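You operate a simulated robot arm through the tools that you are given. There is no shell and no other tool. Be economical: measure what you need, move in short steps, check, and stop when the job is done.

You are at the controls of a simulated robot arm. One attempt, no reset.

Task
Fill the soap bottle to MAX at the green tap and cap it.
Fine: use the green well; leave the tray out.

The check looks at the end state, three seconds after you hand in, the way a careful person would. Anything else that was tipped, shoved, dropped, spilled or broken makes it a failure. Lids that push on must go on centred and level and be pressed home; caps that screw on are set level and turned clockwise until they are tight.

Robot
A 6-joint arm with a two-finger parallel gripper, fixed in place. Base frame: the origin is at the foot of the arm, x ahead of it, y to its left, z up; the work surface is at about z = 880. Lengths are in mm, angles in rad, forces in N, time in s.
With the tool pointing down near the work surface it reaches from about 360 to 760 mm from the base axis. Its first joint turns from -1.152 to 1.152 rad. Payload 2.45 kg.
The tool frame sits at the grasp point between the pads (the TCP): z along the fingers, y along the line on which they close. The tips reach 24 mm beyond it. The gripper opens to 68 mm. The fingers are 17 mm wide and 10 mm thick; the gripper's body (40 by 70 mm) begins 41 mm behind the TCP.
Orientation is that of the tool frame in the base frame, as a unit quaternion [x, y, z, w]. With the fingers straight down and closing along the base's y, the tool's x points along the base's -x, its y along +y and its z along -z.

Tools
- The arm moves only by the tool send_rows. Its argument "commands" is a list that holds one entry, the list of rows, each a list of 7 numbers: the turn, a rotation vector about the tool's x, y, z in rad, then the shift along the tool's x, y, z in mm, then the closure, from 0 (fully open) to 1 (shut). In form: [[[ax, ay, az, tx, ty, tz, fingers], ...]]. A call has 1 to 8 rows; each row is the pose to reach, as a shift and turn from the pose commanded when the call began, along the tool's axes at that moment. Rows are played at 5 a second. More than 50 mm and 0.15 rad between two rows, or a gripper value outside its range, and nothing of the call is played. A pose out of reach is approached as far as the arm can. The call stops where the force on the tool passes 40 N (or 10 N more than at its start, if that is more) or the arm is blocked; 0.2 s more then pass. Each finger travels about 108 mm/s and halts on what it meets, pressing with about 43 N; the grip force reading is that of the motor and also rises with nothing between the fingers. The clock runs only during rows and for 0.2 s after the last one: add rows that repeat a pose to give the fingers time. The reply holds the time, the measured pose of the TCP, the force on the tool along the base axes, the opening and the grip force, in the units named above and with some noise, with the torque about the TCP (base axes, N m) and any sound that the robot's microphone picked up.
- Cameras (640 x 400 px; columns grow to the right, rows downward): "scene" is fixed at [184.1, 428.9, 1470.5]; the picture's right is [-0.57, -0.82, 0.00], its down [-0.42, 0.29, -0.86] and it looks along [0.71, -0.49, -0.50] (base axes); focal length 214 px, centre (320, 200). "wrist" rides on the gripper at [84, 11, -75] in the tool frame; the picture's right is [-0.13, 0.99, 0.00], its down [-0.60, -0.08, -0.79] and it looks along [-0.79, -0.10, 0.61] (tool axes); focal length 251 px, centre (320, 200). There is no depth. A picture from a camera that has moved, and an enlarged one, comes with that camera's place and axes in the base frame and with its lens.
- capture(camera): a new picture of that camera. It takes no simulated time.
- zoom(camera, box): a new picture of the part [left, top, right, bottom] of that camera's present view, enlarged. It takes no simulated time.
- finish_job(): hands the job in; it is judged then, once.

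Go step by step. Nothing tells you positions but the pictures and the camera data: compare them with the known pose of the tool, close in by small moves and look again before you grip or let go. The budget is 120 turns and 84 pictures, counting those below and the enlarged ones. Unless the task says otherwise, let go and move clear before handing in, and close with one line.

The tools are called after "Request:" as a command line: name --argument value ..., lists and objects as JSON in quotes. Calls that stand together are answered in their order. send_rows: Moves the arm, as the interface text tells. Its arguments: {"type":"object","properties":{"commands":{"type":"array","items":{"type":"array","items":{"type":"array","items":{"type":"number"}}}}},"required":["commands"]} The other tools are called the same way: capture (camera) takes a picture; zoom (camera, box) takes an enlarged picture of a part of a camera's view; finish_job () hands the job in.

At the start:

```text
time: 0.0
position: [436.7, -9.0, 1405.2]
orientation: [0.0, 1.0, 0.0, 0.001]
ft_force: [-0.1, 0.3, -0.5]
torque: [-0.01, 0.0, 0.0]
gripper_width: 68.0
grasp_force: 0.1
```

scene: 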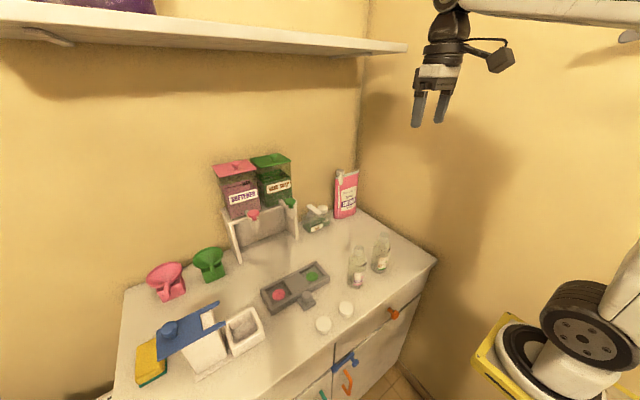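
wrist: 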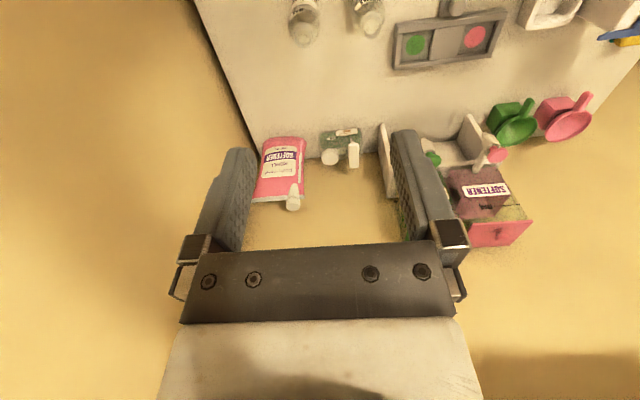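

I see two dispensers (pink softener, green hand soap) on a stand, two small bottles, two caps, and a tray with a green and a pink well. I'll look closer before moving.

Request:
zoom --camera "scene" --box '[200, 140, 360, 240]'

Request:
zoom --camera "scene" --box '[250, 220, 410, 340]'

Request:
zoom --camera "wrist" --box '[240, 0, 640, 250]'

Request:
zoom --camera "scene" --box '[340, 225, 400, 295]'

```text
4.00 times, centred on (280, 190) of scene
camera zoom: at [184.1, 428.9, 1470.5], right [-0.57, -0.82, 0.0], down [-0.42, 0.29, -0.86], along [0.71, -0.49, -0.5], focal length 858 px, centre (480, 240)
```

zoom: 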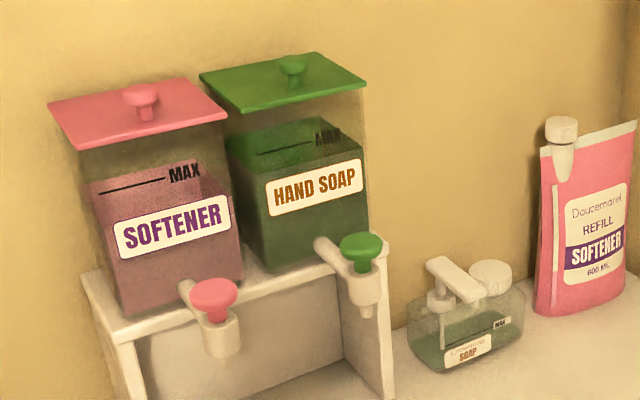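

```text
3.33 times, centred on (330, 280) of scene
camera zoom: at [184.1, 428.9, 1470.5], right [-0.57, -0.82, 0.0], down [-0.42, 0.29, -0.86], along [0.71, -0.49, -0.5], focal length 715 px, centre (287, -67)
```

zoom: 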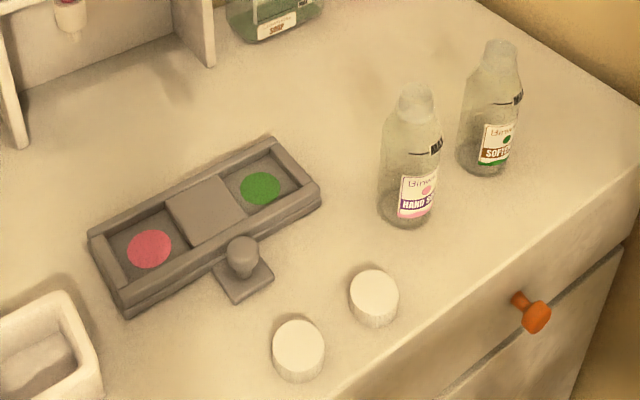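

```text
1.60 times, centred on (440, 125) of wrist
camera zoom: at [350.7, 3.8, 1480.7], right [0.13, 0.99, 0.0], down [0.6, -0.08, 0.79], along [0.79, -0.1, -0.61], focal length 402 px, centre (128, 320)
```

zoom: 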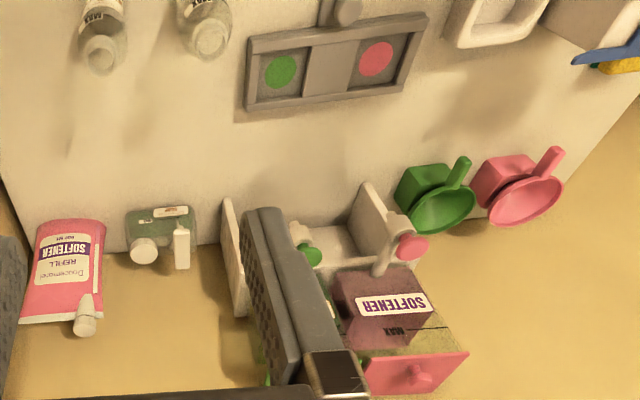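

```text
5.71 times, centred on (370, 260) of scene
camera zoom: at [184.1, 428.9, 1470.5], right [-0.57, -0.82, 0.0], down [-0.42, 0.29, -0.86], along [0.71, -0.49, -0.5], focal length 1226 px, centre (34, -143)
```

zoom: 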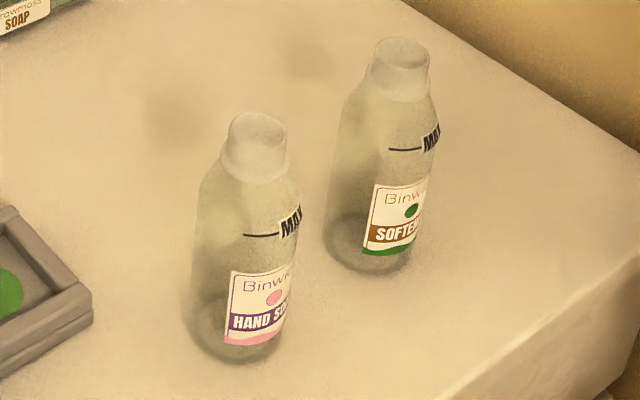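

The hand-soap bottle is the near one (by its text, despite the pink dot), at about (498, 64). The softener bottle is at about (504, -46). The tray's green well is at about (599, 173), straight in front of the green tap at about (708, 176, knob z 1126). The tray seems to slide in under the taps by its knob, at about (530, 236). I'll move above the soap bottle first and check.

Request:
send_rows --commands '[[[0, 0, 0, -10, 12, 40, 0], [0, 0, 0, -20, 24, 80, 0], [0, 0, 0, -31, 36, 120, 0], [0, 0, 0, -42, 49, 160, 0], [0, 0, 0, -53, 61, 200, 0], [0, 0, 0, -63, 73, 235, 0], [0, 0, 0, -63, 73, 235, 0]]]'

Request:
capture --camera "wrist"

Request:
capture --camera "scene"

```text
time: 1.6
position: [497.4, 63.5, 1170.8]
orientation: [0.0, 1.0, 0.0, 0.0]
ft_force: [-0.5, -0.3, 0.7]
torque: [-0.02, -0.02, -0.04]
gripper_width: 67.9
grasp_force: 0.1
```

```text
77 pictures are left
camera wrist: at [412.7, 75.4, 1245.2], right [0.13, 0.99, 0.0], down [0.6, -0.08, 0.79], along [0.79, -0.1, -0.61], focal length 251 px, centre (320, 200)
```

wrist: 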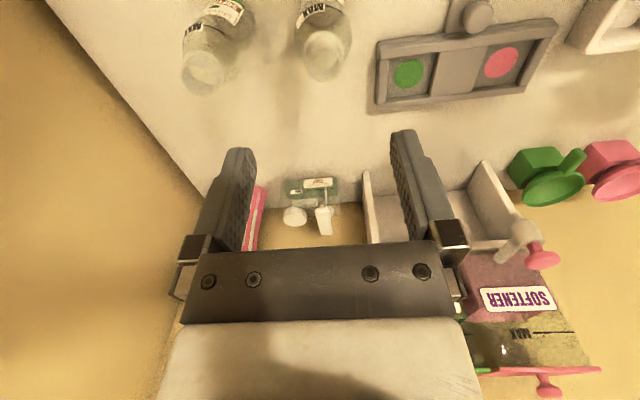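

```text
76 pictures are left
```

scene: 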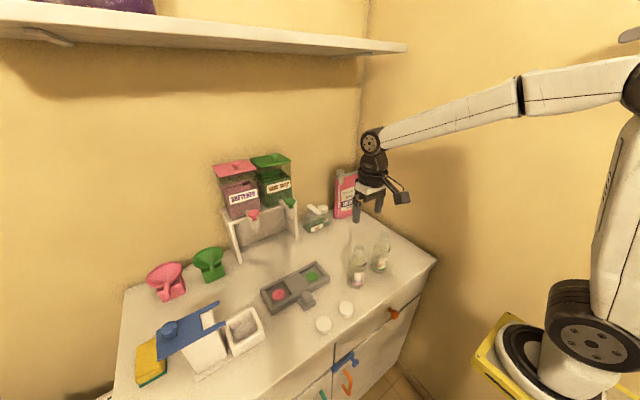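

Request:
zoom --camera "wrist" --box '[240, 0, 400, 100]'

Request:
zoom --camera "scene" --box '[335, 220, 405, 295]'

Request:
zoom --camera "scene" --box '[250, 250, 370, 340]'

```text
4.00 times, centred on (320, 50) of wrist
camera zoom: at [412.7, 75.4, 1245.2], right [0.13, 0.99, 0.0], down [0.6, -0.08, 0.79], along [0.79, -0.1, -0.61], focal length 1006 px, centre (320, 800)
```

zoom: 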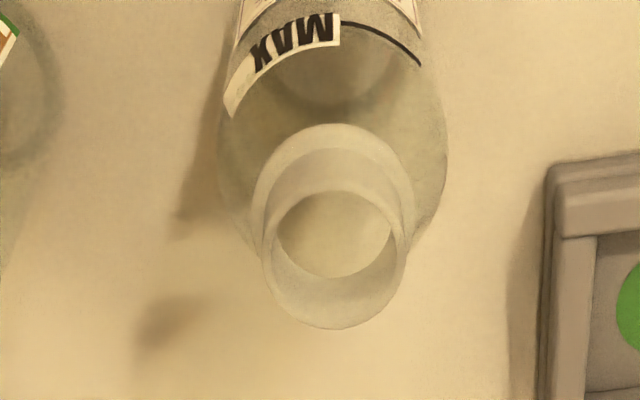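

```text
5.33 times, centred on (370, 258) of scene
camera zoom: at [184.1, 428.9, 1470.5], right [-0.57, -0.82, 0.0], down [-0.42, 0.29, -0.86], along [0.71, -0.49, -0.5], focal length 1144 px, centre (53, -107)
```

zoom: 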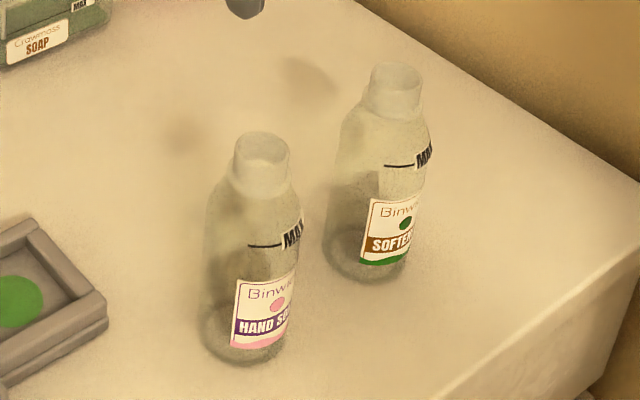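

```text
4.44 times, centred on (310, 295) of scene
camera zoom: at [184.1, 428.9, 1470.5], right [-0.57, -0.82, 0.0], down [-0.42, 0.29, -0.86], along [0.71, -0.49, -0.5], focal length 953 px, centre (364, -222)
```

zoom: 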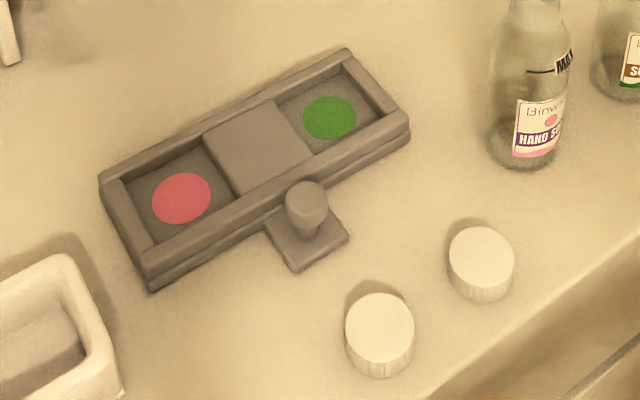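

The soap bottle's rim is at about (505, 67, 1034), its neck about 33 mm across. I'll lower open fingers around the neck.

Request:
send_rows --commands '[[[0, 0, 0, -5, 3, 40, 0], [0, 0, 0, -6, 3, 80, 0], [0, 0, 0, -6, 3, 105, 0], [0, 0, 0, -6, 3, 120, 0], [0, 0, 0, -6, 3, 132, 0], [0, 0, 0, -6, 3, 132, 0]]]'

Request:
capture --camera "wrist"

Request:
zoom --camera "scene" --box '[310, 190, 430, 300]'

```text
time: 3.0
position: [504.1, 68.8, 1036.8]
orientation: [0.0, 1.0, 0.0, 0.0]
ft_force: [0.0, -0.5, -0.1]
torque: [-0.01, 0.0, 0.06]
gripper_width: 68.1
grasp_force: 0.0
```

```text
72 pictures are left
camera wrist: at [419.4, 80.3, 1112.3], right [0.13, 0.99, 0.0], down [0.6, -0.08, 0.79], along [0.79, -0.1, -0.61], focal length 251 px, centre (320, 200)
```

wrist: 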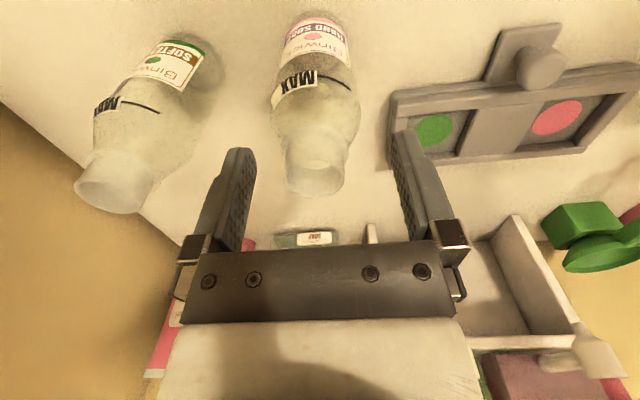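

```text
3.64 times, centred on (370, 245) of scene
camera zoom: at [184.1, 428.9, 1470.5], right [-0.57, -0.82, 0.0], down [-0.42, 0.29, -0.86], along [0.71, -0.49, -0.5], focal length 780 px, centre (138, 36)
```

zoom: 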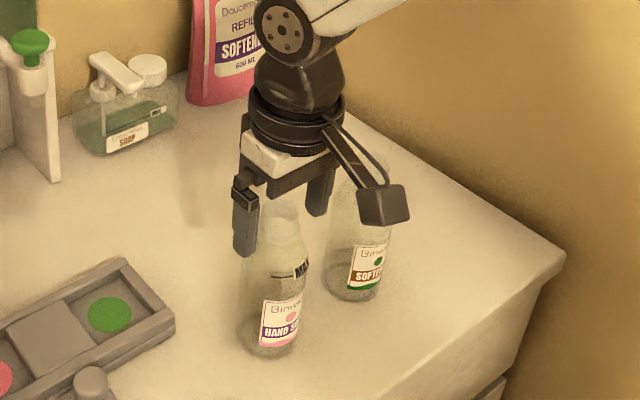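

The neck is centred between the fingers. I'll go down slightly and close.

Request:
send_rows --commands '[[[0, 0, 0, 0, -1, 6, 0], [0, 0, 0, 0, -1, 8, 0], [0, 0, 0, 0, -1, 8, 0.3], [0, 0, 0, 0, -1, 8, 0.6], [0, 0, 0, 0, -1, 8, 0.8], [0, 0, 0, 0, -1, 8, 1], [0, 0, 0, 0, -1, 8, 1]]]'

Request:
capture --camera "wrist"

```text
time: 4.6
position: [504.5, 68.1, 1030.3]
orientation: [0.0, 1.0, 0.0, 0.0]
ft_force: [0.0, -1.7, 6.7]
torque: [-0.05, 0.06, 0.02]
gripper_width: 35.7
grasp_force: 43.1
```

```text
70 pictures are left
camera wrist: at [418.9, 79.3, 1105.0], right [0.13, 0.99, 0.0], down [0.6, -0.08, 0.79], along [0.79, -0.1, -0.61], focal length 251 px, centre (320, 200)
```

wrist: 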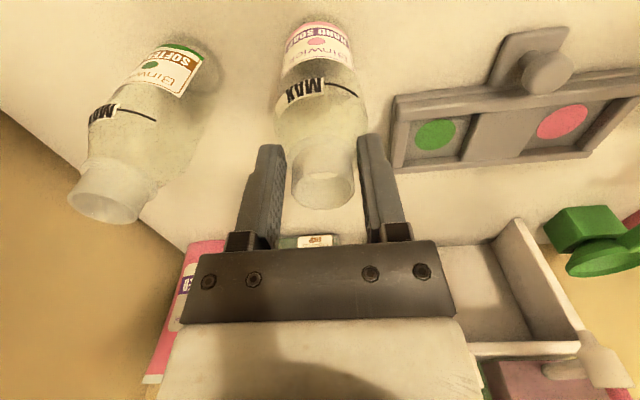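

Gripped. I'll lift it and carry it above the green well.

Request:
send_rows --commands '[[[0, 0, 0, 0, 0, -20, 1], [0, 0, 0, 0, 0, -50, 1], [0, 0, 0, -25, 28, -55, 1], [0, 0, 0, -52, 57, -55, 1], [0, 0, 0, -76, 83, -55, 1], [0, 0, 0, -95, 106, -55, 1], [0, 0, 0, -95, 106, -55, 1]]]'

Request:
capture --camera "wrist"

Request:
zoom --camera "scene" --box '[220, 180, 380, 320]'

```text
time: 6.2
position: [598.4, 173.7, 1086.3]
orientation: [0.0, 1.0, 0.0, 0.0]
ft_force: [0.0, -0.2, 0.3]
torque: [0.01, -0.01, -0.01]
gripper_width: 29.4
grasp_force: 43.0
```

```text
69 pictures are left
camera wrist: at [514.2, 185.1, 1161.2], right [0.13, 0.99, 0.0], down [0.6, -0.08, 0.79], along [0.79, -0.1, -0.61], focal length 251 px, centre (320, 200)
```

wrist: 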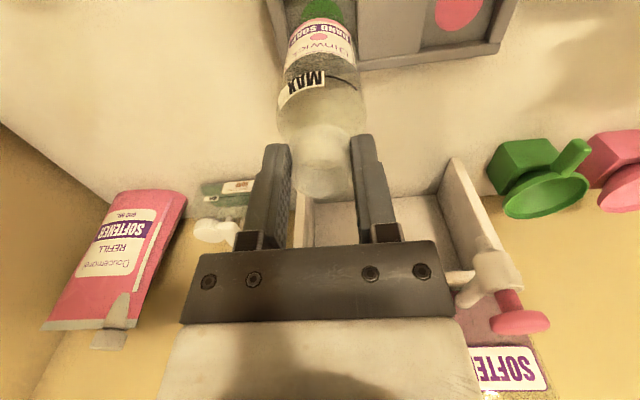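

```text
2.86 times, centred on (300, 250) of scene
camera zoom: at [184.1, 428.9, 1470.5], right [-0.57, -0.82, 0.0], down [-0.42, 0.29, -0.86], along [0.71, -0.49, -0.5], focal length 613 px, centre (377, 57)
```

zoom: 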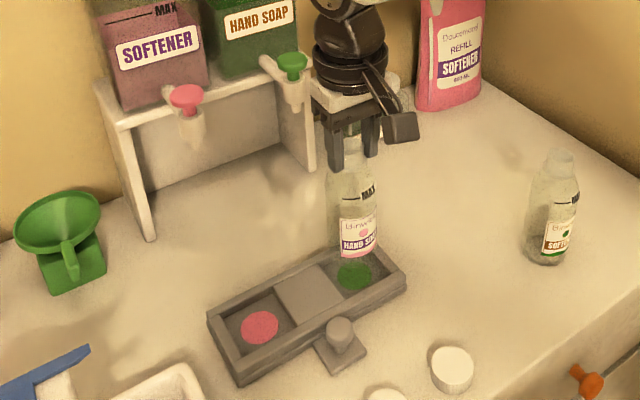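

The bottle hangs over the green well. I'll lower it partway and check its alignment against the well edges.

Request:
send_rows --commands '[[[0, 0, 0, -2, 0, 10, 1], [0, 0, 0, -4, 0, 18, 1], [0, 0, 0, -4, 0, 18, 1]]]'

Request:
zoom --camera "wrist" --box '[220, 0, 420, 125]'

Request:
zoom --camera "scene" --box '[260, 220, 350, 310]'

```text
time: 7.0
position: [603.3, 173.6, 1069.0]
orientation: [0.0, 1.0, 0.0, 0.0]
ft_force: [-0.3, -0.4, -0.6]
torque: [-0.01, 0.0, -0.03]
gripper_width: 29.3
grasp_force: 43.2
```

```text
3.20 times, centred on (320, 62) of wrist
camera zoom: at [519.0, 185.8, 1142.7], right [0.13, 0.99, 0.0], down [0.6, -0.08, 0.79], along [0.79, -0.1, -0.61], focal length 805 px, centre (320, 640)
```

zoom: 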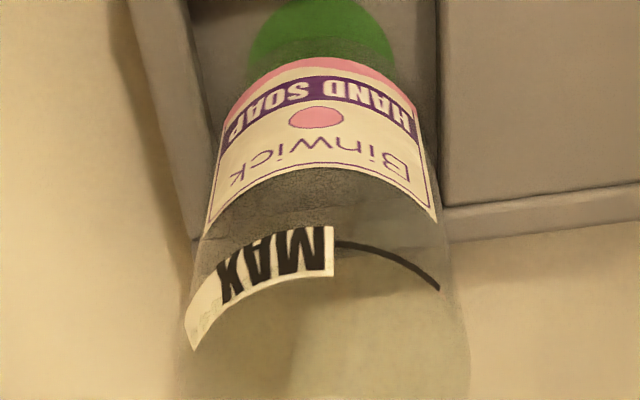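

```text
4.44 times, centred on (305, 265) of scene
camera zoom: at [184.1, 428.9, 1470.5], right [-0.57, -0.82, 0.0], down [-0.42, 0.29, -0.86], along [0.71, -0.49, -0.5], focal length 953 px, centre (387, -89)
```

zoom: 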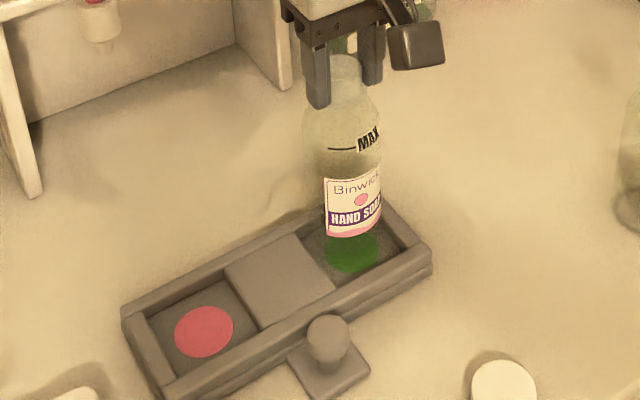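

Side alignment in the well is good: about 7 mm of clearance each side and about 2 mm still to shift in y. I'll lower gently until contact.

Request:
send_rows --commands '[[[0, 0, 0, 1, 2.5, 0, 1], [0, 0, 0, 1, 2.5, 8, 1], [0, 0, 0, 1, 2.5, 14, 1], [0, 0, 0, 1, 2.5, 17, 1], [0, 0, 0, 1, 2.5, 19, 1], [0, 0, 0, 1, 2.5, 20, 1]]]'

Request:
zoom --camera "scene" --box '[260, 220, 350, 310]'

Request:
zoom --camera "wrist" --box '[220, 0, 420, 125]'

```text
time: 7.8
position: [607.9, 176.7, 1064.7]
orientation: [0.0, 1.0, 0.003, 0.011]
ft_force: [-0.3, -1.0, 5.4]
torque: [-0.16, -0.11, -0.04]
gripper_width: 29.1
grasp_force: 42.7
stopped in row 3: the force on the tool passed its limit at 46 N (the readings are from after the stop); the commanded pose is now the measured one
```

```text
4.44 times, centred on (305, 265) of scene
camera zoom: at [184.0, 428.9, 1470.6], right [-0.57, -0.82, 0.0], down [-0.42, 0.29, -0.86], along [0.71, -0.49, -0.5], focal length 953 px, centre (387, -89)
```

zoom: 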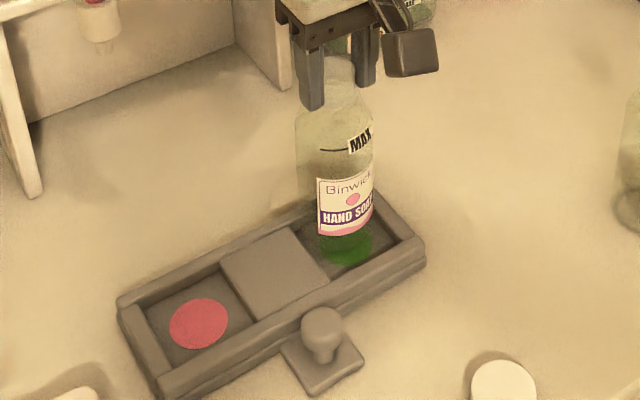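

```text
3.20 times, centred on (320, 62) of wrist
camera zoom: at [521.1, 188.2, 1137.9], right [0.13, 0.99, 0.01], down [0.59, -0.08, 0.81], along [0.8, -0.1, -0.59], focal length 805 px, centre (320, 640)
```

zoom: 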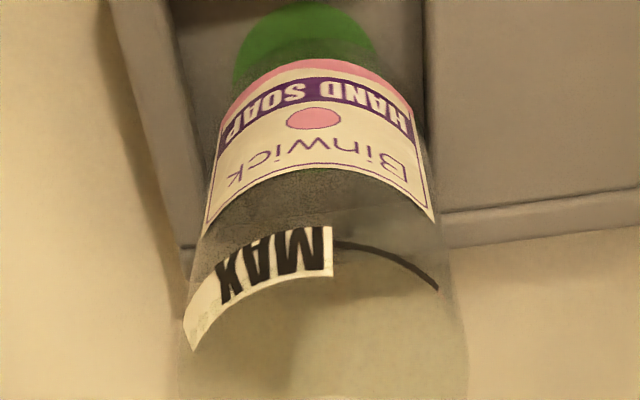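

The bottle base caught the far rim, tilting slightly and nudging the tray about 9 mm. I'll lift it, level the tool and look again.

Request:
send_rows --commands '[[[0.0, 0.0, 0, 0, 0, -10, 1], [0.006, 0.022, 0, 0, 0, -20, 1], [0.006, 0.022, 0, 0, 0, -24, 1], [0.006, 0.022, 0, 0, 0, -24, 1]]]'

Request:
capture --camera "wrist"

Request:
zoom --camera "scene" --box '[230, 190, 350, 310]'

```text
time: 8.8
position: [606.2, 177.8, 1088.2]
orientation: [0.001, 1.0, 0.001, -0.001]
ft_force: [0.7, 0.6, -0.5]
torque: [-0.02, -0.01, 0.01]
gripper_width: 29.2
grasp_force: 43.0
```

```text
63 pictures are left
camera wrist: at [521.9, 188.5, 1162.7], right [0.13, 0.99, 0.0], down [0.61, -0.08, 0.79], along [0.79, -0.1, -0.61], focal length 251 px, centre (320, 200)
```

wrist: 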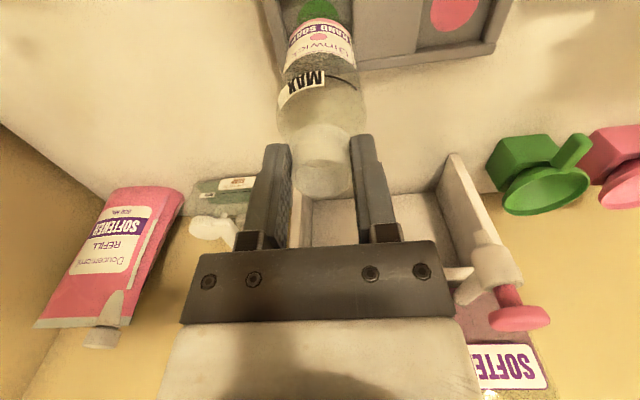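

```text
3.33 times, centred on (290, 250) of scene
camera zoom: at [184.1, 428.9, 1470.5], right [-0.57, -0.82, 0.0], down [-0.42, 0.29, -0.86], along [0.71, -0.49, -0.5], focal length 715 px, centre (420, 33)
```

zoom: 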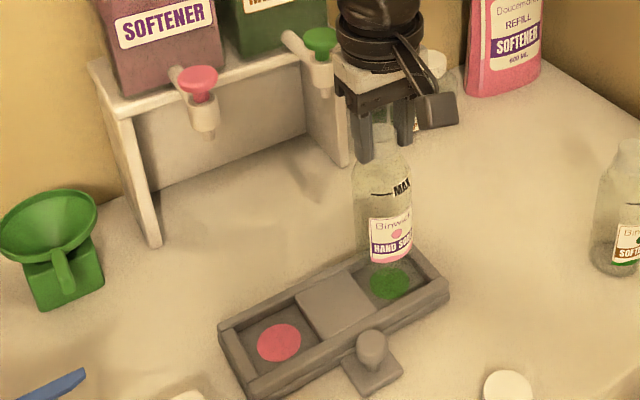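

Request:
zoom --camera "wrist" --box '[240, 0, 400, 100]'

Request:
zoom --camera "scene" --box '[270, 230, 350, 300]'

```text
4.00 times, centred on (320, 50) of wrist
camera zoom: at [521.9, 188.5, 1162.7], right [0.13, 0.99, 0.0], down [0.61, -0.08, 0.79], along [0.79, -0.1, -0.61], focal length 1006 px, centre (320, 800)
```

zoom: 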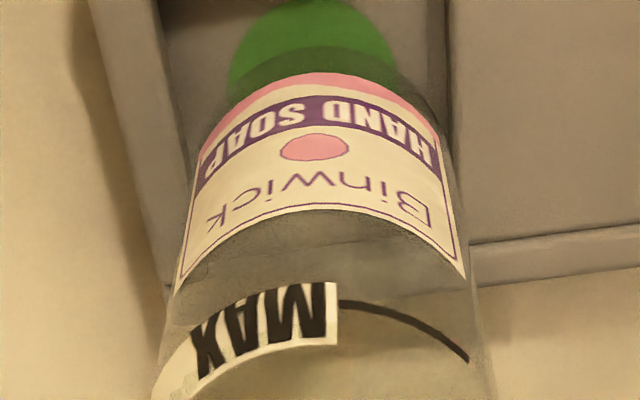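

```text
5.71 times, centred on (310, 265) of scene
camera zoom: at [184.1, 428.9, 1470.5], right [-0.57, -0.82, 0.0], down [-0.42, 0.29, -0.86], along [0.71, -0.49, -0.5], focal length 1226 px, centre (377, -171)
```

zoom: 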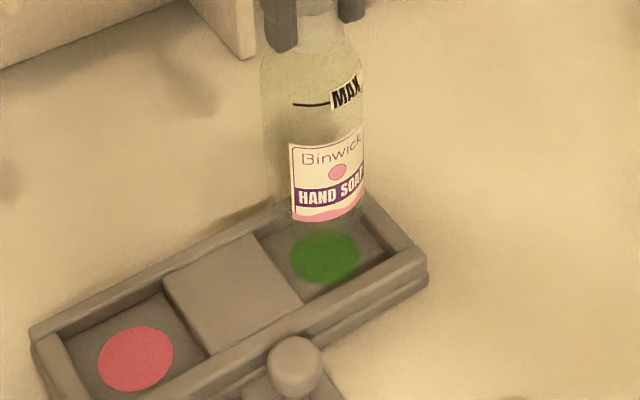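

The bottle's base sits about 5 mm too far in +x relative to the dot. I'll shift it back and lower again, checking as I go.

Request:
send_rows --commands '[[[0, 0, 0, 6, -1, 0, 1], [0, 0, 0, 6, -1, 12, 1], [0, 0, 0, 6, -1, 22, 1], [0, 0, 0, 6, -1, 26, 1], [0, 0, 0, 6, -1, 30, 1], [0, 0, 0, 6, -1, 33, 1], [0, 0, 0, 6, -1, 33, 1]]]'

Request:
zoom --camera "scene" --box '[270, 230, 350, 300]'

Request:
zoom --camera "wrist" --box '[240, 0, 400, 100]'

```text
time: 10.4
position: [600.4, 174.7, 1055.8]
orientation: [0.0, 1.0, -0.001, 0.0]
ft_force: [-0.6, -0.5, -0.8]
torque: [0.01, 0.0, -0.01]
gripper_width: 28.9
grasp_force: 43.3
```

```text
5.71 times, centred on (310, 265) of scene
camera zoom: at [184.1, 428.9, 1470.5], right [-0.57, -0.82, 0.0], down [-0.42, 0.29, -0.86], along [0.71, -0.49, -0.5], focal length 1226 px, centre (377, -171)
```

zoom: 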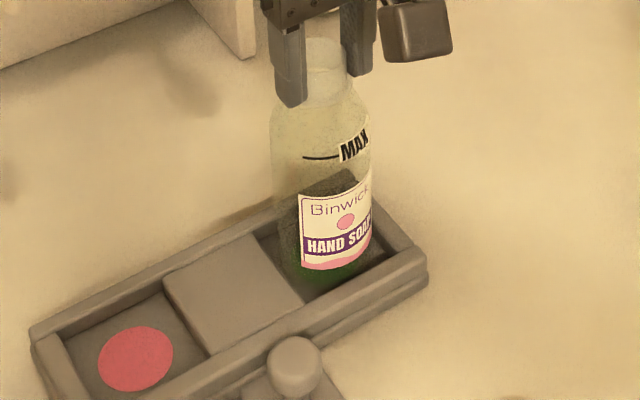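

```text
4.00 times, centred on (320, 50) of wrist
camera zoom: at [516.0, 187.6, 1130.1], right [0.13, 0.99, 0.0], down [0.61, -0.08, 0.79], along [0.79, -0.1, -0.61], focal length 1006 px, centre (320, 800)
```

zoom: 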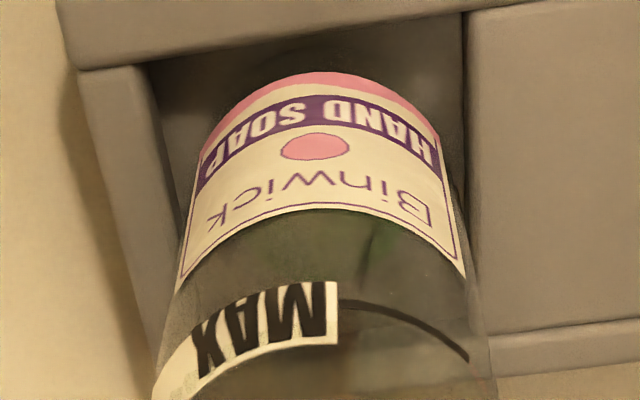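

It's in the well. I'll lower it the last few mm.

Request:
send_rows --commands '[[[0, 0, 0, 0, -1, 3, 1], [0, 0, 0, 0, -1, 5, 1], [0, 0, 0, 0, -1, 7, 1], [0, 0, 0, 0, -1, 7, 1]]]'

Request:
zoom --camera "scene" --box '[270, 230, 350, 300]'

```text
time: 11.4
position: [602.9, 175.1, 1051.9]
orientation: [0.0, 1.0, 0.002, 0.003]
ft_force: [0.0, -1.8, 36.2]
torque: [-0.26, 0.45, 0.0]
gripper_width: 28.7
grasp_force: 42.9
```

```text
5.71 times, centred on (310, 265) of scene
camera zoom: at [183.4, 428.7, 1470.7], right [-0.57, -0.82, 0.0], down [-0.41, 0.29, -0.86], along [0.71, -0.49, -0.5], focal length 1226 px, centre (377, -171)
```

zoom: 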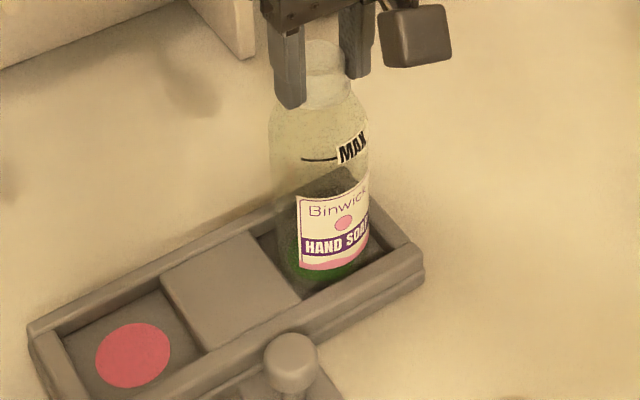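

It's seated on the well floor. I'll relieve the pressure, open, and back up.

Request:
send_rows --commands '[[[0, 0, 0, 0, 0, -3, 1], [0, 0, 0, 0, 0, -3, 1], [0, 0, 0, 0, 0, -3, 0.8], [0, 0, 0, 0, 0, -3, 0.4], [0, 0, 0, 0, 0, -3, 0], [0, 0, 0, 0, 0, -3, 0]]]'

Request:
capture --camera "wrist"

```text
time: 12.8
position: [600.5, 174.4, 1051.3]
orientation: [0.0, 1.0, -0.001, -0.001]
ft_force: [0.4, 1.1, 0.0]
torque: [0.0, -0.05, -0.01]
gripper_width: 68.3
grasp_force: 0.0
```

```text
56 pictures are left
camera wrist: at [515.9, 186.2, 1125.9], right [0.13, 0.99, 0.0], down [0.61, -0.08, 0.79], along [0.78, -0.1, -0.61], focal length 251 px, centre (320, 200)
```

wrist: 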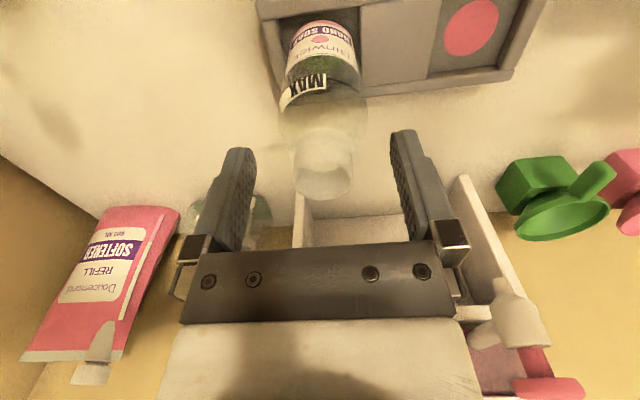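

The bottle stands free in the well. I'll back up and hover over the tray's handle knob.

Request:
send_rows --commands '[[[0, 0, 0, 0, 0, -30, 0], [0, 0, 0, 0, 0, -65, 0], [0, 0, 0, 30, 26, -65, 0], [0, 0, 0, 67, 58, -65, 0], [0, 0, 0, 67, 58, -20, 0], [0, 0, 0, 67, 58, 25, 0], [0, 0, 0, 67, 58, 35, 0], [0, 0, 0, 67, 58, 35, 0]]]'

Request:
capture --camera "wrist"

Request:
zoom --camera "scene" --box '[230, 180, 360, 310]'

```text
time: 14.6
position: [534.1, 231.8, 1015.2]
orientation: [0.0, 1.0, 0.0, -0.001]
ft_force: [0.3, -0.4, -0.4]
torque: [0.0, -0.01, 0.0]
gripper_width: 67.7
grasp_force: 0.0
```

```text
55 pictures are left
camera wrist: at [449.2, 243.7, 1090.7], right [0.13, 0.99, 0.0], down [0.61, -0.08, 0.79], along [0.79, -0.1, -0.61], focal length 251 px, centre (320, 200)
```

wrist: 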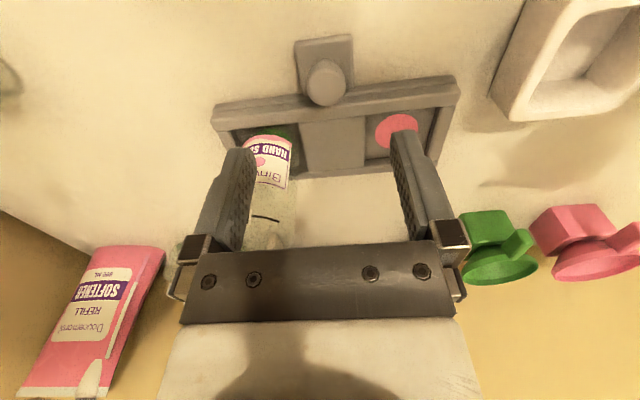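

```text
3.08 times, centred on (295, 245) of scene
camera zoom: at [184.1, 428.9, 1470.5], right [-0.57, -0.82, 0.0], down [-0.42, 0.29, -0.86], along [0.71, -0.49, -0.5], focal length 660 px, centre (397, 62)
```

zoom: 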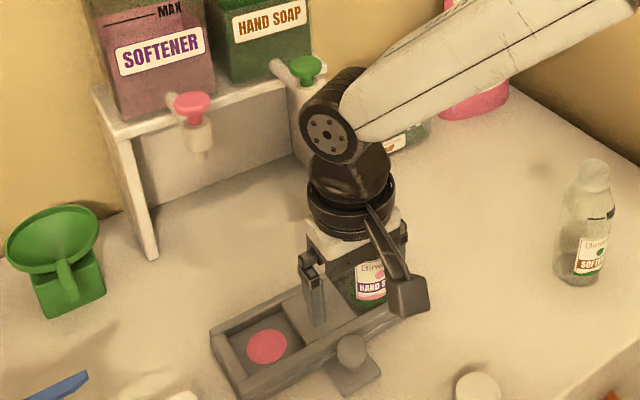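

The handle knob is at about (536, 236.5), about 29 mm wide, top near z 925. I'll lower around it.

Request:
send_rows --commands '[[[0, 0, 0, -2, 5, 40, 0], [0, 0, 0, -2, 5, 70, 0], [0, 0, 0, -2, 5, 80, 0], [0, 0, 0, -2, 5, 88, 0], [0, 0, 0, -2, 5, 88, 0]]]'

Request:
capture --camera "wrist"

Request:
zoom --camera "scene" --box '[240, 220, 350, 330]'

```text
time: 15.8
position: [535.6, 238.0, 927.0]
orientation: [0.0, 1.0, 0.0, -0.001]
ft_force: [0.5, 0.2, -0.8]
torque: [0.03, -0.01, -0.01]
gripper_width: 68.1
grasp_force: 0.0
```

```text
53 pictures are left
camera wrist: at [450.7, 249.2, 1001.7], right [0.13, 0.99, 0.0], down [0.61, -0.08, 0.79], along [0.79, -0.1, -0.61], focal length 251 px, centre (320, 200)
```

wrist: 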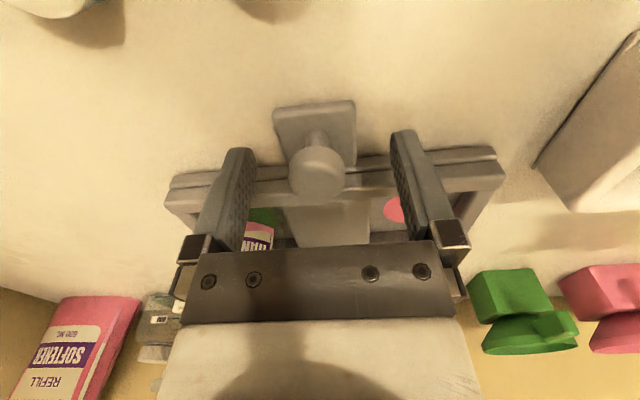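

```text
3.64 times, centred on (295, 275) of scene
camera zoom: at [184.1, 428.9, 1470.5], right [-0.57, -0.82, 0.0], down [-0.42, 0.29, -0.86], along [0.71, -0.49, -0.5], focal length 780 px, centre (411, -73)
```

zoom: 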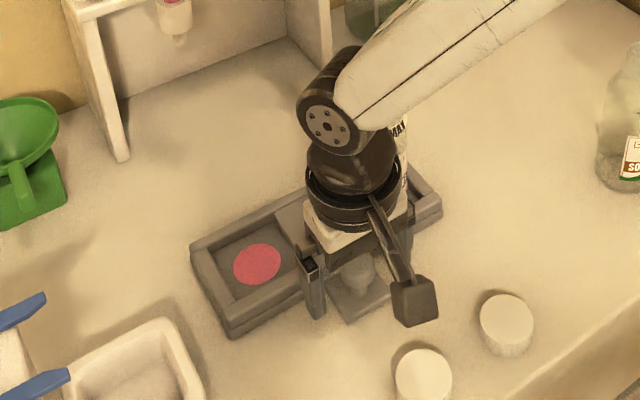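

Knob centred. I'll lower a touch more and grip it.

Request:
send_rows --commands '[[[0, 0, 0, 2, -0.5, 6, 0], [0, 0, 0, 2, -0.5, 6, 0.4], [0, 0, 0, 2, -0.5, 6, 0.7], [0, 0, 0, 2, -0.5, 6, 1], [0, 0, 0, 2, -0.5, 6, 1]]]'

Request:
zoom --camera "scene" --box '[210, 160, 350, 320]'

```text
time: 17.0
position: [532.6, 235.2, 920.0]
orientation: [0.001, 1.0, -0.002, -0.002]
ft_force: [0.7, -25.6, 4.4]
torque: [-0.25, -0.12, -0.18]
gripper_width: 27.2
grasp_force: 41.7
```

```text
2.50 times, centred on (280, 240) of scene
camera zoom: at [184.1, 428.2, 1470.8], right [-0.57, -0.82, 0.0], down [-0.42, 0.29, -0.86], along [0.71, -0.49, -0.5], focal length 536 px, centre (420, 100)
```

zoom: 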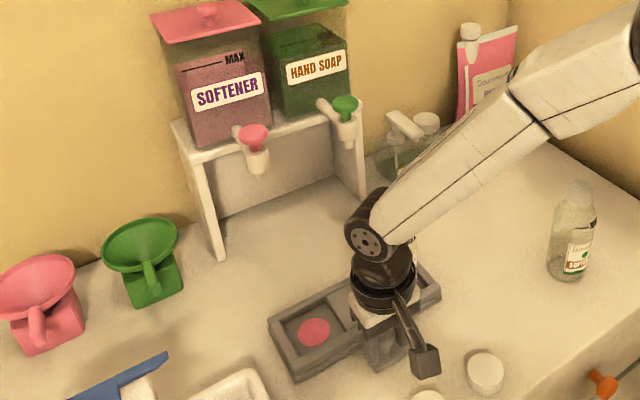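

I have the knob with some side load in y, which I'll relieve. Then I'll push the tray in part way and check the bottle's clearance under the tap.

Request:
send_rows --commands '[[[0, 0, 0, 0, -2, 0, 1], [0, 0, 0, -8, -2, 0, 1], [0, 0, 0, -18, -2, 0, 1], [0, 0, 0, -28, -2, 0, 1], [0, 0, 0, -40, -2, 0, 1], [0, 0, 0, -50, -2, 0, 1], [0, 0, 0, -55, -2, 0, 1]]]'

Request:
capture --camera "wrist"

Request:
zoom --camera "scene" --box '[220, 160, 340, 280]'

```text
time: 18.6
position: [586.6, 235.3, 921.0]
orientation: [-0.001, 1.0, -0.001, -0.002]
ft_force: [-0.7, -9.0, -18.9]
torque: [-0.09, 0.59, -0.13]
gripper_width: 27.1
grasp_force: 41.9
```

```text
50 pictures are left
camera wrist: at [503.1, 246.9, 996.0], right [0.13, 0.99, 0.0], down [0.61, -0.08, 0.79], along [0.78, -0.1, -0.61], focal length 251 px, centre (320, 200)
```

wrist: 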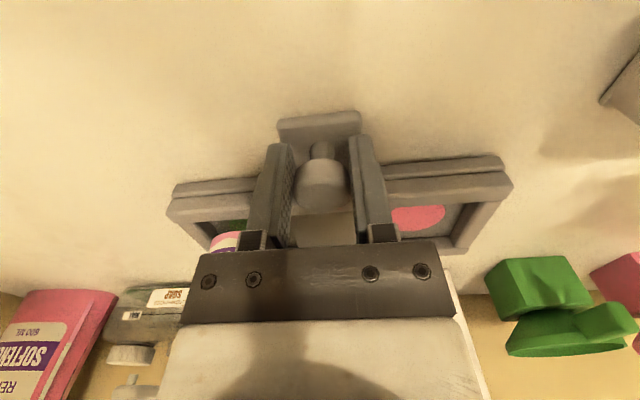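

```text
3.33 times, centred on (280, 220) of scene
camera zoom: at [184.5, 428.8, 1470.5], right [-0.57, -0.82, 0.0], down [-0.42, 0.29, -0.86], along [0.71, -0.49, -0.5], focal length 715 px, centre (453, 133)
```

zoom: 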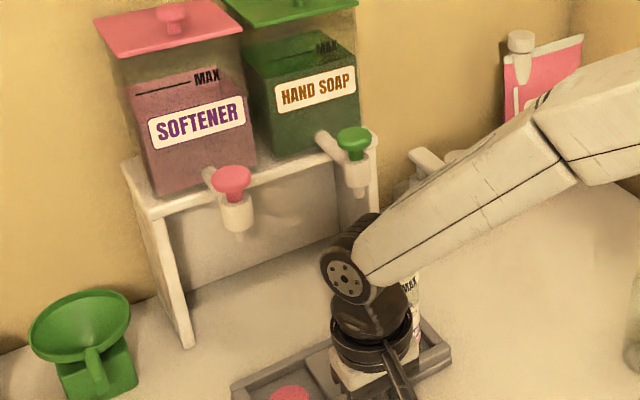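

The tray slides freely. I'll continue pushing in, slowly.

Request:
send_rows --commands '[[[0, 0, 0, -8, -1, 1, 1], [0, 0, 0, -16, -1, 1, 1], [0, 0, 0, -23, -1, 1, 1], [0, 0, 0, -30, -1, 1, 1], [0, 0, 0, -35, -1, 1, 1], [0, 0, 0, -38, -1, 1, 1]]]'

Request:
capture --camera "wrist"

Request:
zoom --camera "scene" --box '[230, 160, 350, 280]'

```text
time: 20.0
position: [626.5, 234.9, 921.8]
orientation: [-0.001, 1.0, 0.0, -0.001]
ft_force: [-1.5, -4.0, -8.5]
torque: [-0.08, 0.83, 0.01]
gripper_width: 27.0
grasp_force: 41.9
```

```text
48 pictures are left
camera wrist: at [541.5, 246.8, 995.8], right [0.13, 0.99, 0.0], down [0.61, -0.08, 0.79], along [0.79, -0.1, -0.61], focal length 251 px, centre (320, 200)
```

wrist: 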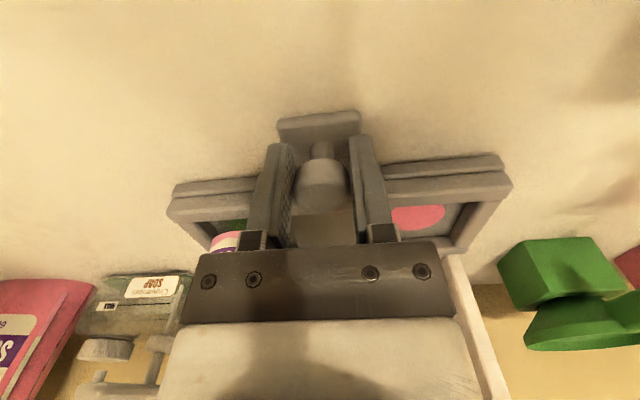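

```text
3.33 times, centred on (290, 220) of scene
camera zoom: at [184.3, 428.9, 1470.5], right [-0.57, -0.82, 0.0], down [-0.42, 0.29, -0.86], along [0.71, -0.49, -0.5], focal length 715 px, centre (420, 133)
```

zoom: 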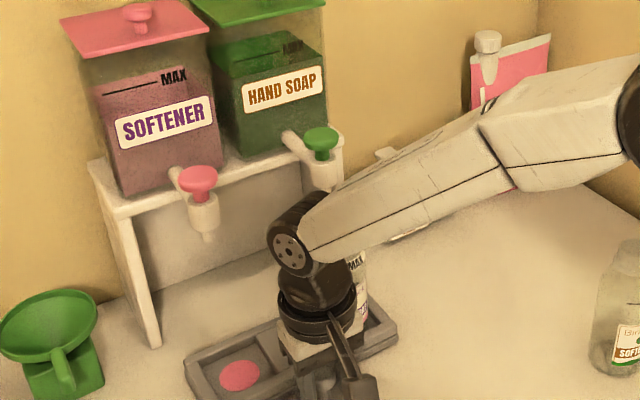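

About 10–15 mm to go by my estimate. I'll push on gently, watching for a stop.

Request:
send_rows --commands '[[[0, 0, 0, -2, 0, 0, 1], [0, 0, 0, -5, 0, 0, 1], [0, 0, 0, -8, 0, 0, 1], [0, 0, 0, -11, 0, 0, 1], [0, 0, 0, -11, 0, 0, 1]]]'

Request:
zoom --camera "scene" --box '[230, 160, 350, 280]'

```text
time: 21.2
position: [637.8, 235.6, 920.5]
orientation: [0.0, 1.0, 0.0, 0.0]
ft_force: [-0.8, -0.1, -4.3]
torque: [0.0, 0.2, 0.01]
gripper_width: 26.8
grasp_force: 42.0
```

```text
3.33 times, centred on (290, 220) of scene
camera zoom: at [184.2, 429.0, 1470.5], right [-0.57, -0.82, 0.0], down [-0.42, 0.29, -0.86], along [0.71, -0.49, -0.5], focal length 715 px, centre (420, 133)
```

zoom: 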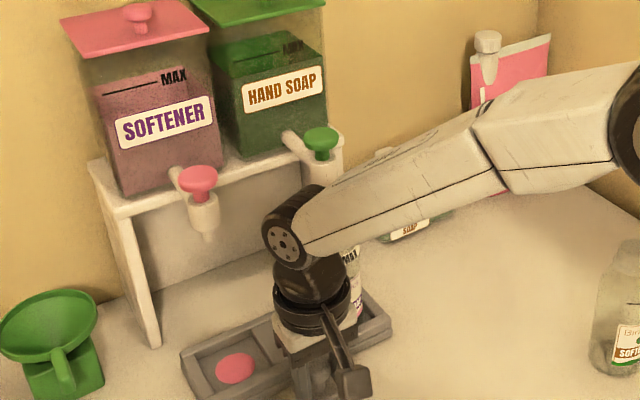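

By my measurements the pink dot now lies right under the pink tap, so the tray should be aligned. I'll release the knob, back away, and look.

Request:
send_rows --commands '[[[0, 0, 0, 0, 0, 0, 0.5], [0, 0, 0, 0, 0, 0, 0], [0, 0, 0, 0, 0, 0, 0], [0, 0, 0, 0, 0, -25, 0], [0, 0, 0, 5, 0, -50, 0], [0, 0, 0, 45, 0, -80, 0], [0, 0, 0, 85, -10, -110, 0], [0, 0, 0, 125, -30, -140, 0]]]'

Request:
capture --camera "wrist"

Request:
zoom --camera "scene" --box '[230, 160, 350, 280]'

```text
refused: row 7 steps farther than a row can; nothing moved
```

```text
45 pictures are left
camera wrist: at [552.7, 246.7, 995.7], right [0.13, 0.99, 0.0], down [0.6, -0.08, 0.79], along [0.79, -0.1, -0.61], focal length 251 px, centre (320, 200)
```

wrist: 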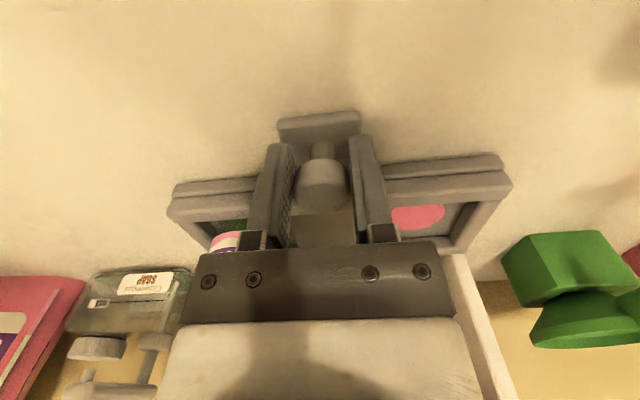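

```text
3.33 times, centred on (290, 220) of scene
camera zoom: at [184.2, 429.0, 1470.5], right [-0.57, -0.82, 0.0], down [-0.42, 0.29, -0.86], along [0.71, -0.49, -0.5], focal length 715 px, centre (420, 133)
```

zoom: 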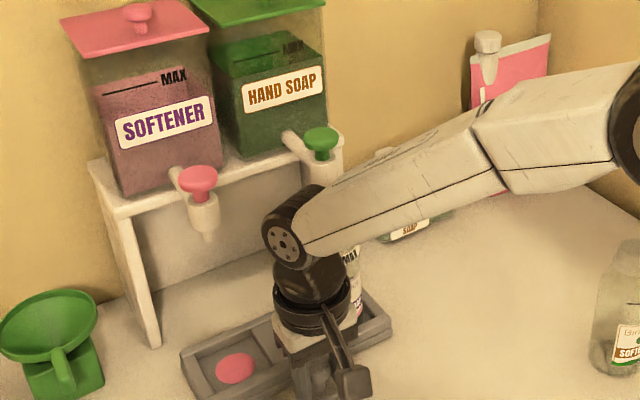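

The call was refused over step size, so I'll repeat it with shorter steps.

Request:
send_rows --commands '[[[0, 0, 0, 0, 0, 0, 0.5], [0, 0, 0, 0, 0, 0, 0], [0, 0, 0, 0, 0, 0, 0], [0, 0, 0, 0, 0, -25, 0], [0, 0, 0, 5, 0, -55, 0], [0, 0, 0, 40, 0, -80, 0], [0, 0, 0, 80, 0, -105, 0], [0, 0, 0, 110, -10, -140, 0]]]'

Request:
send_rows --commands '[[[0, 0, 0, 10, -20, -40, 0], [0, 0, 0, 10, -40, -80, 0], [0, 0, 0, 10, -60, -120, 0], [0, 0, 0, 10, -60, -150, 0]]]'

Request:
capture --camera "wrist"

Request:
zoom --camera "scene" --box '[230, 160, 350, 280]'

```text
time: 23.0
position: [526.6, 226.2, 1061.3]
orientation: [0.0, 1.0, -0.001, -0.001]
ft_force: [-0.3, 0.2, 0.0]
torque: [0.02, 0.04, 0.01]
gripper_width: 67.9
grasp_force: 0.0
```

```text
time: 24.0
position: [519.6, 166.3, 1211.6]
orientation: [0.0, 1.0, -0.001, -0.001]
ft_force: [-0.3, -0.3, 0.6]
torque: [0.0, 0.04, 0.0]
gripper_width: 67.9
grasp_force: 0.1
```

```text
43 pictures are left
camera wrist: at [434.7, 178.4, 1286.3], right [0.13, 0.99, 0.0], down [0.61, -0.08, 0.79], along [0.79, -0.1, -0.61], focal length 251 px, centre (320, 200)
```

wrist: 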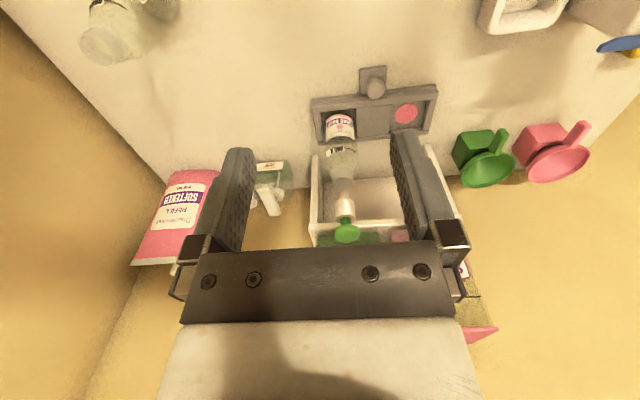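

```text
3.33 times, centred on (290, 220) of scene
camera zoom: at [184.1, 428.9, 1470.5], right [-0.57, -0.82, 0.0], down [-0.42, 0.29, -0.86], along [0.71, -0.49, -0.5], focal length 715 px, centre (420, 133)
```

zoom: 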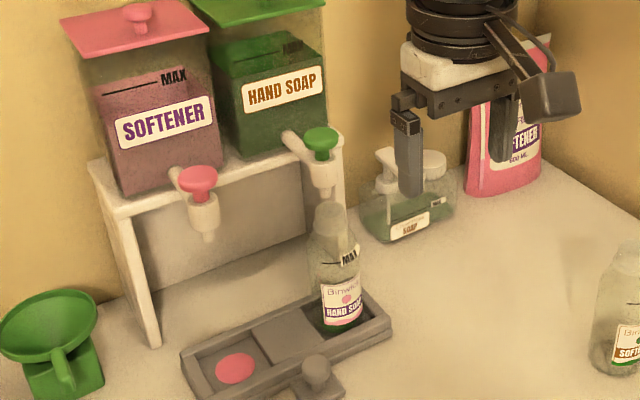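

Request:
zoom --camera "scene" --box '[275, 190, 315, 265]'

Request:
zoom --camera "wrist" --box '[290, 90, 410, 250]'

```text
5.33 times, centred on (295, 228) of scene
camera zoom: at [184.1, 428.9, 1470.5], right [-0.57, -0.82, 0.0], down [-0.42, 0.29, -0.86], along [0.71, -0.49, -0.5], focal length 1144 px, centre (453, 53)
```

zoom: 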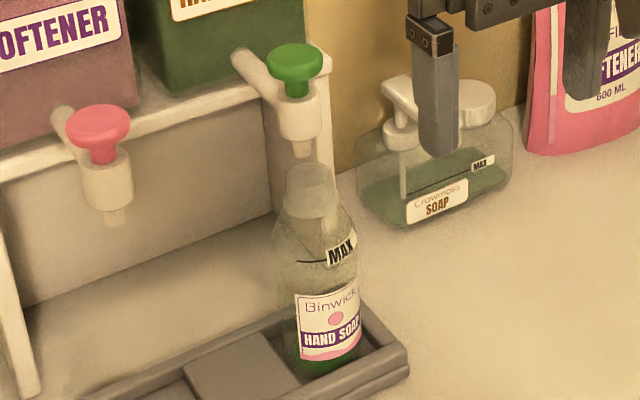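

```text
2.50 times, centred on (350, 170) of wrist
camera zoom: at [434.7, 178.4, 1286.3], right [0.13, 0.99, 0.0], down [0.61, -0.08, 0.79], along [0.79, -0.1, -0.61], focal length 629 px, centre (245, 275)
```

zoom: 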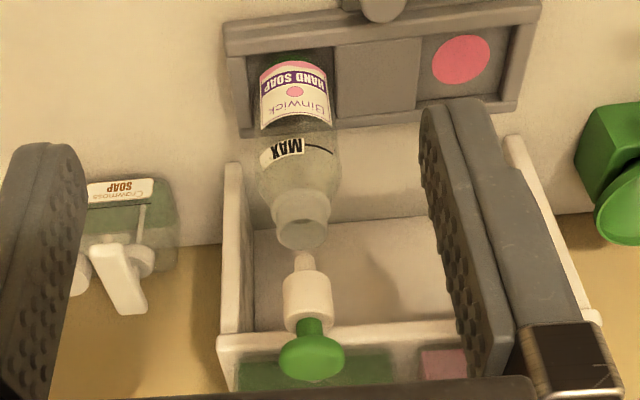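

The mouth looks near the nozzle, but both views look along +x, so I can't judge depth. I'll yaw the wrist camera for a view from the other side.

Request:
send_rows --commands '[[[0, 0, -0.148, -18, -13, 13, 0], [0, 0, -0.296, -37, -25, 26, 0], [0, 0, -0.444, -55, -38, 39, 0], [0, 0, -0.592, -73, -51, 52, 0], [0, 0, -0.74, -92, -63, 65, 0], [0, 0, -0.888, -110, -76, 78, 0], [0, 0, -0.888, -110, -76, 78, 0]]]'

Request:
capture --camera "wrist"

```text
time: 25.6
position: [628.5, 88.6, 1133.6]
orientation: [-0.43, 0.903, -0.001, 0.0]
ft_force: [-0.4, -0.3, -0.4]
torque: [0.01, 0.0, -0.02]
gripper_width: 67.8
grasp_force: 0.1
```

```text
39 pictures are left
camera wrist: at [566.6, 30.2, 1208.3], right [-0.69, 0.72, 0.0], down [0.44, 0.42, 0.79], along [0.57, 0.55, -0.61], focal length 251 px, centre (320, 200)
```

wrist: 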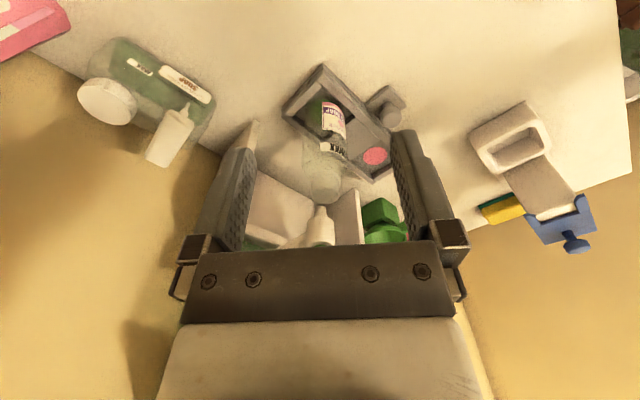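

Request:
zoom --camera "wrist" --box '[270, 80, 400, 250]'

```text
2.35 times, centred on (335, 165) of wrist
camera zoom: at [566.6, 30.2, 1208.3], right [-0.69, 0.72, 0.0], down [0.44, 0.42, 0.79], along [0.57, 0.55, -0.61], focal length 592 px, centre (285, 282)
```

zoom: 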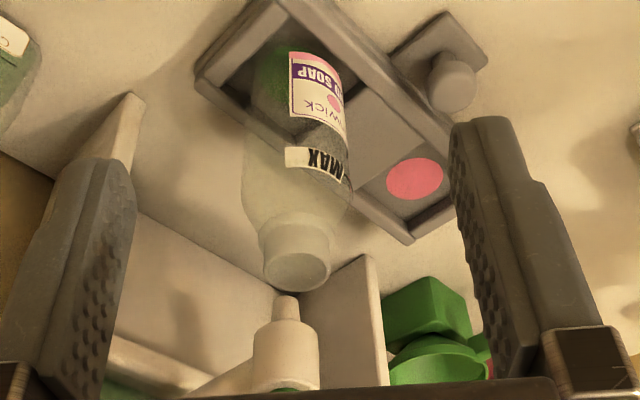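

From this side the bottle axis is about 5–7 mm short of the nozzle axis in x. I'll go back to the handle, yawing straight again, and push the tray about 6 mm further.

Request:
send_rows --commands '[[[0, 0, 0.148, -15, 20, 3, 0], [0, 0, 0.296, -30, 41, 7, 0], [0, 0, 0.444, -45, 61, 10, 0], [0, 0, 0.592, -60, 82, 13, 0], [0, 0, 0.74, -75, 102, 17, 0], [0, 0, 0.888, -90, 123, 20, 0], [0, 0, 0.888, -90, 123, 60, 0], [0, 0, 0.888, -90, 123, 100, 0]]]'

```text
time: 27.4
position: [588.1, 235.0, 1033.0]
orientation: [0.001, 1.0, 0.0, -0.001]
ft_force: [-0.1, 0.1, -1.0]
torque: [-0.01, 0.0, -0.01]
gripper_width: 68.2
grasp_force: 0.1
```

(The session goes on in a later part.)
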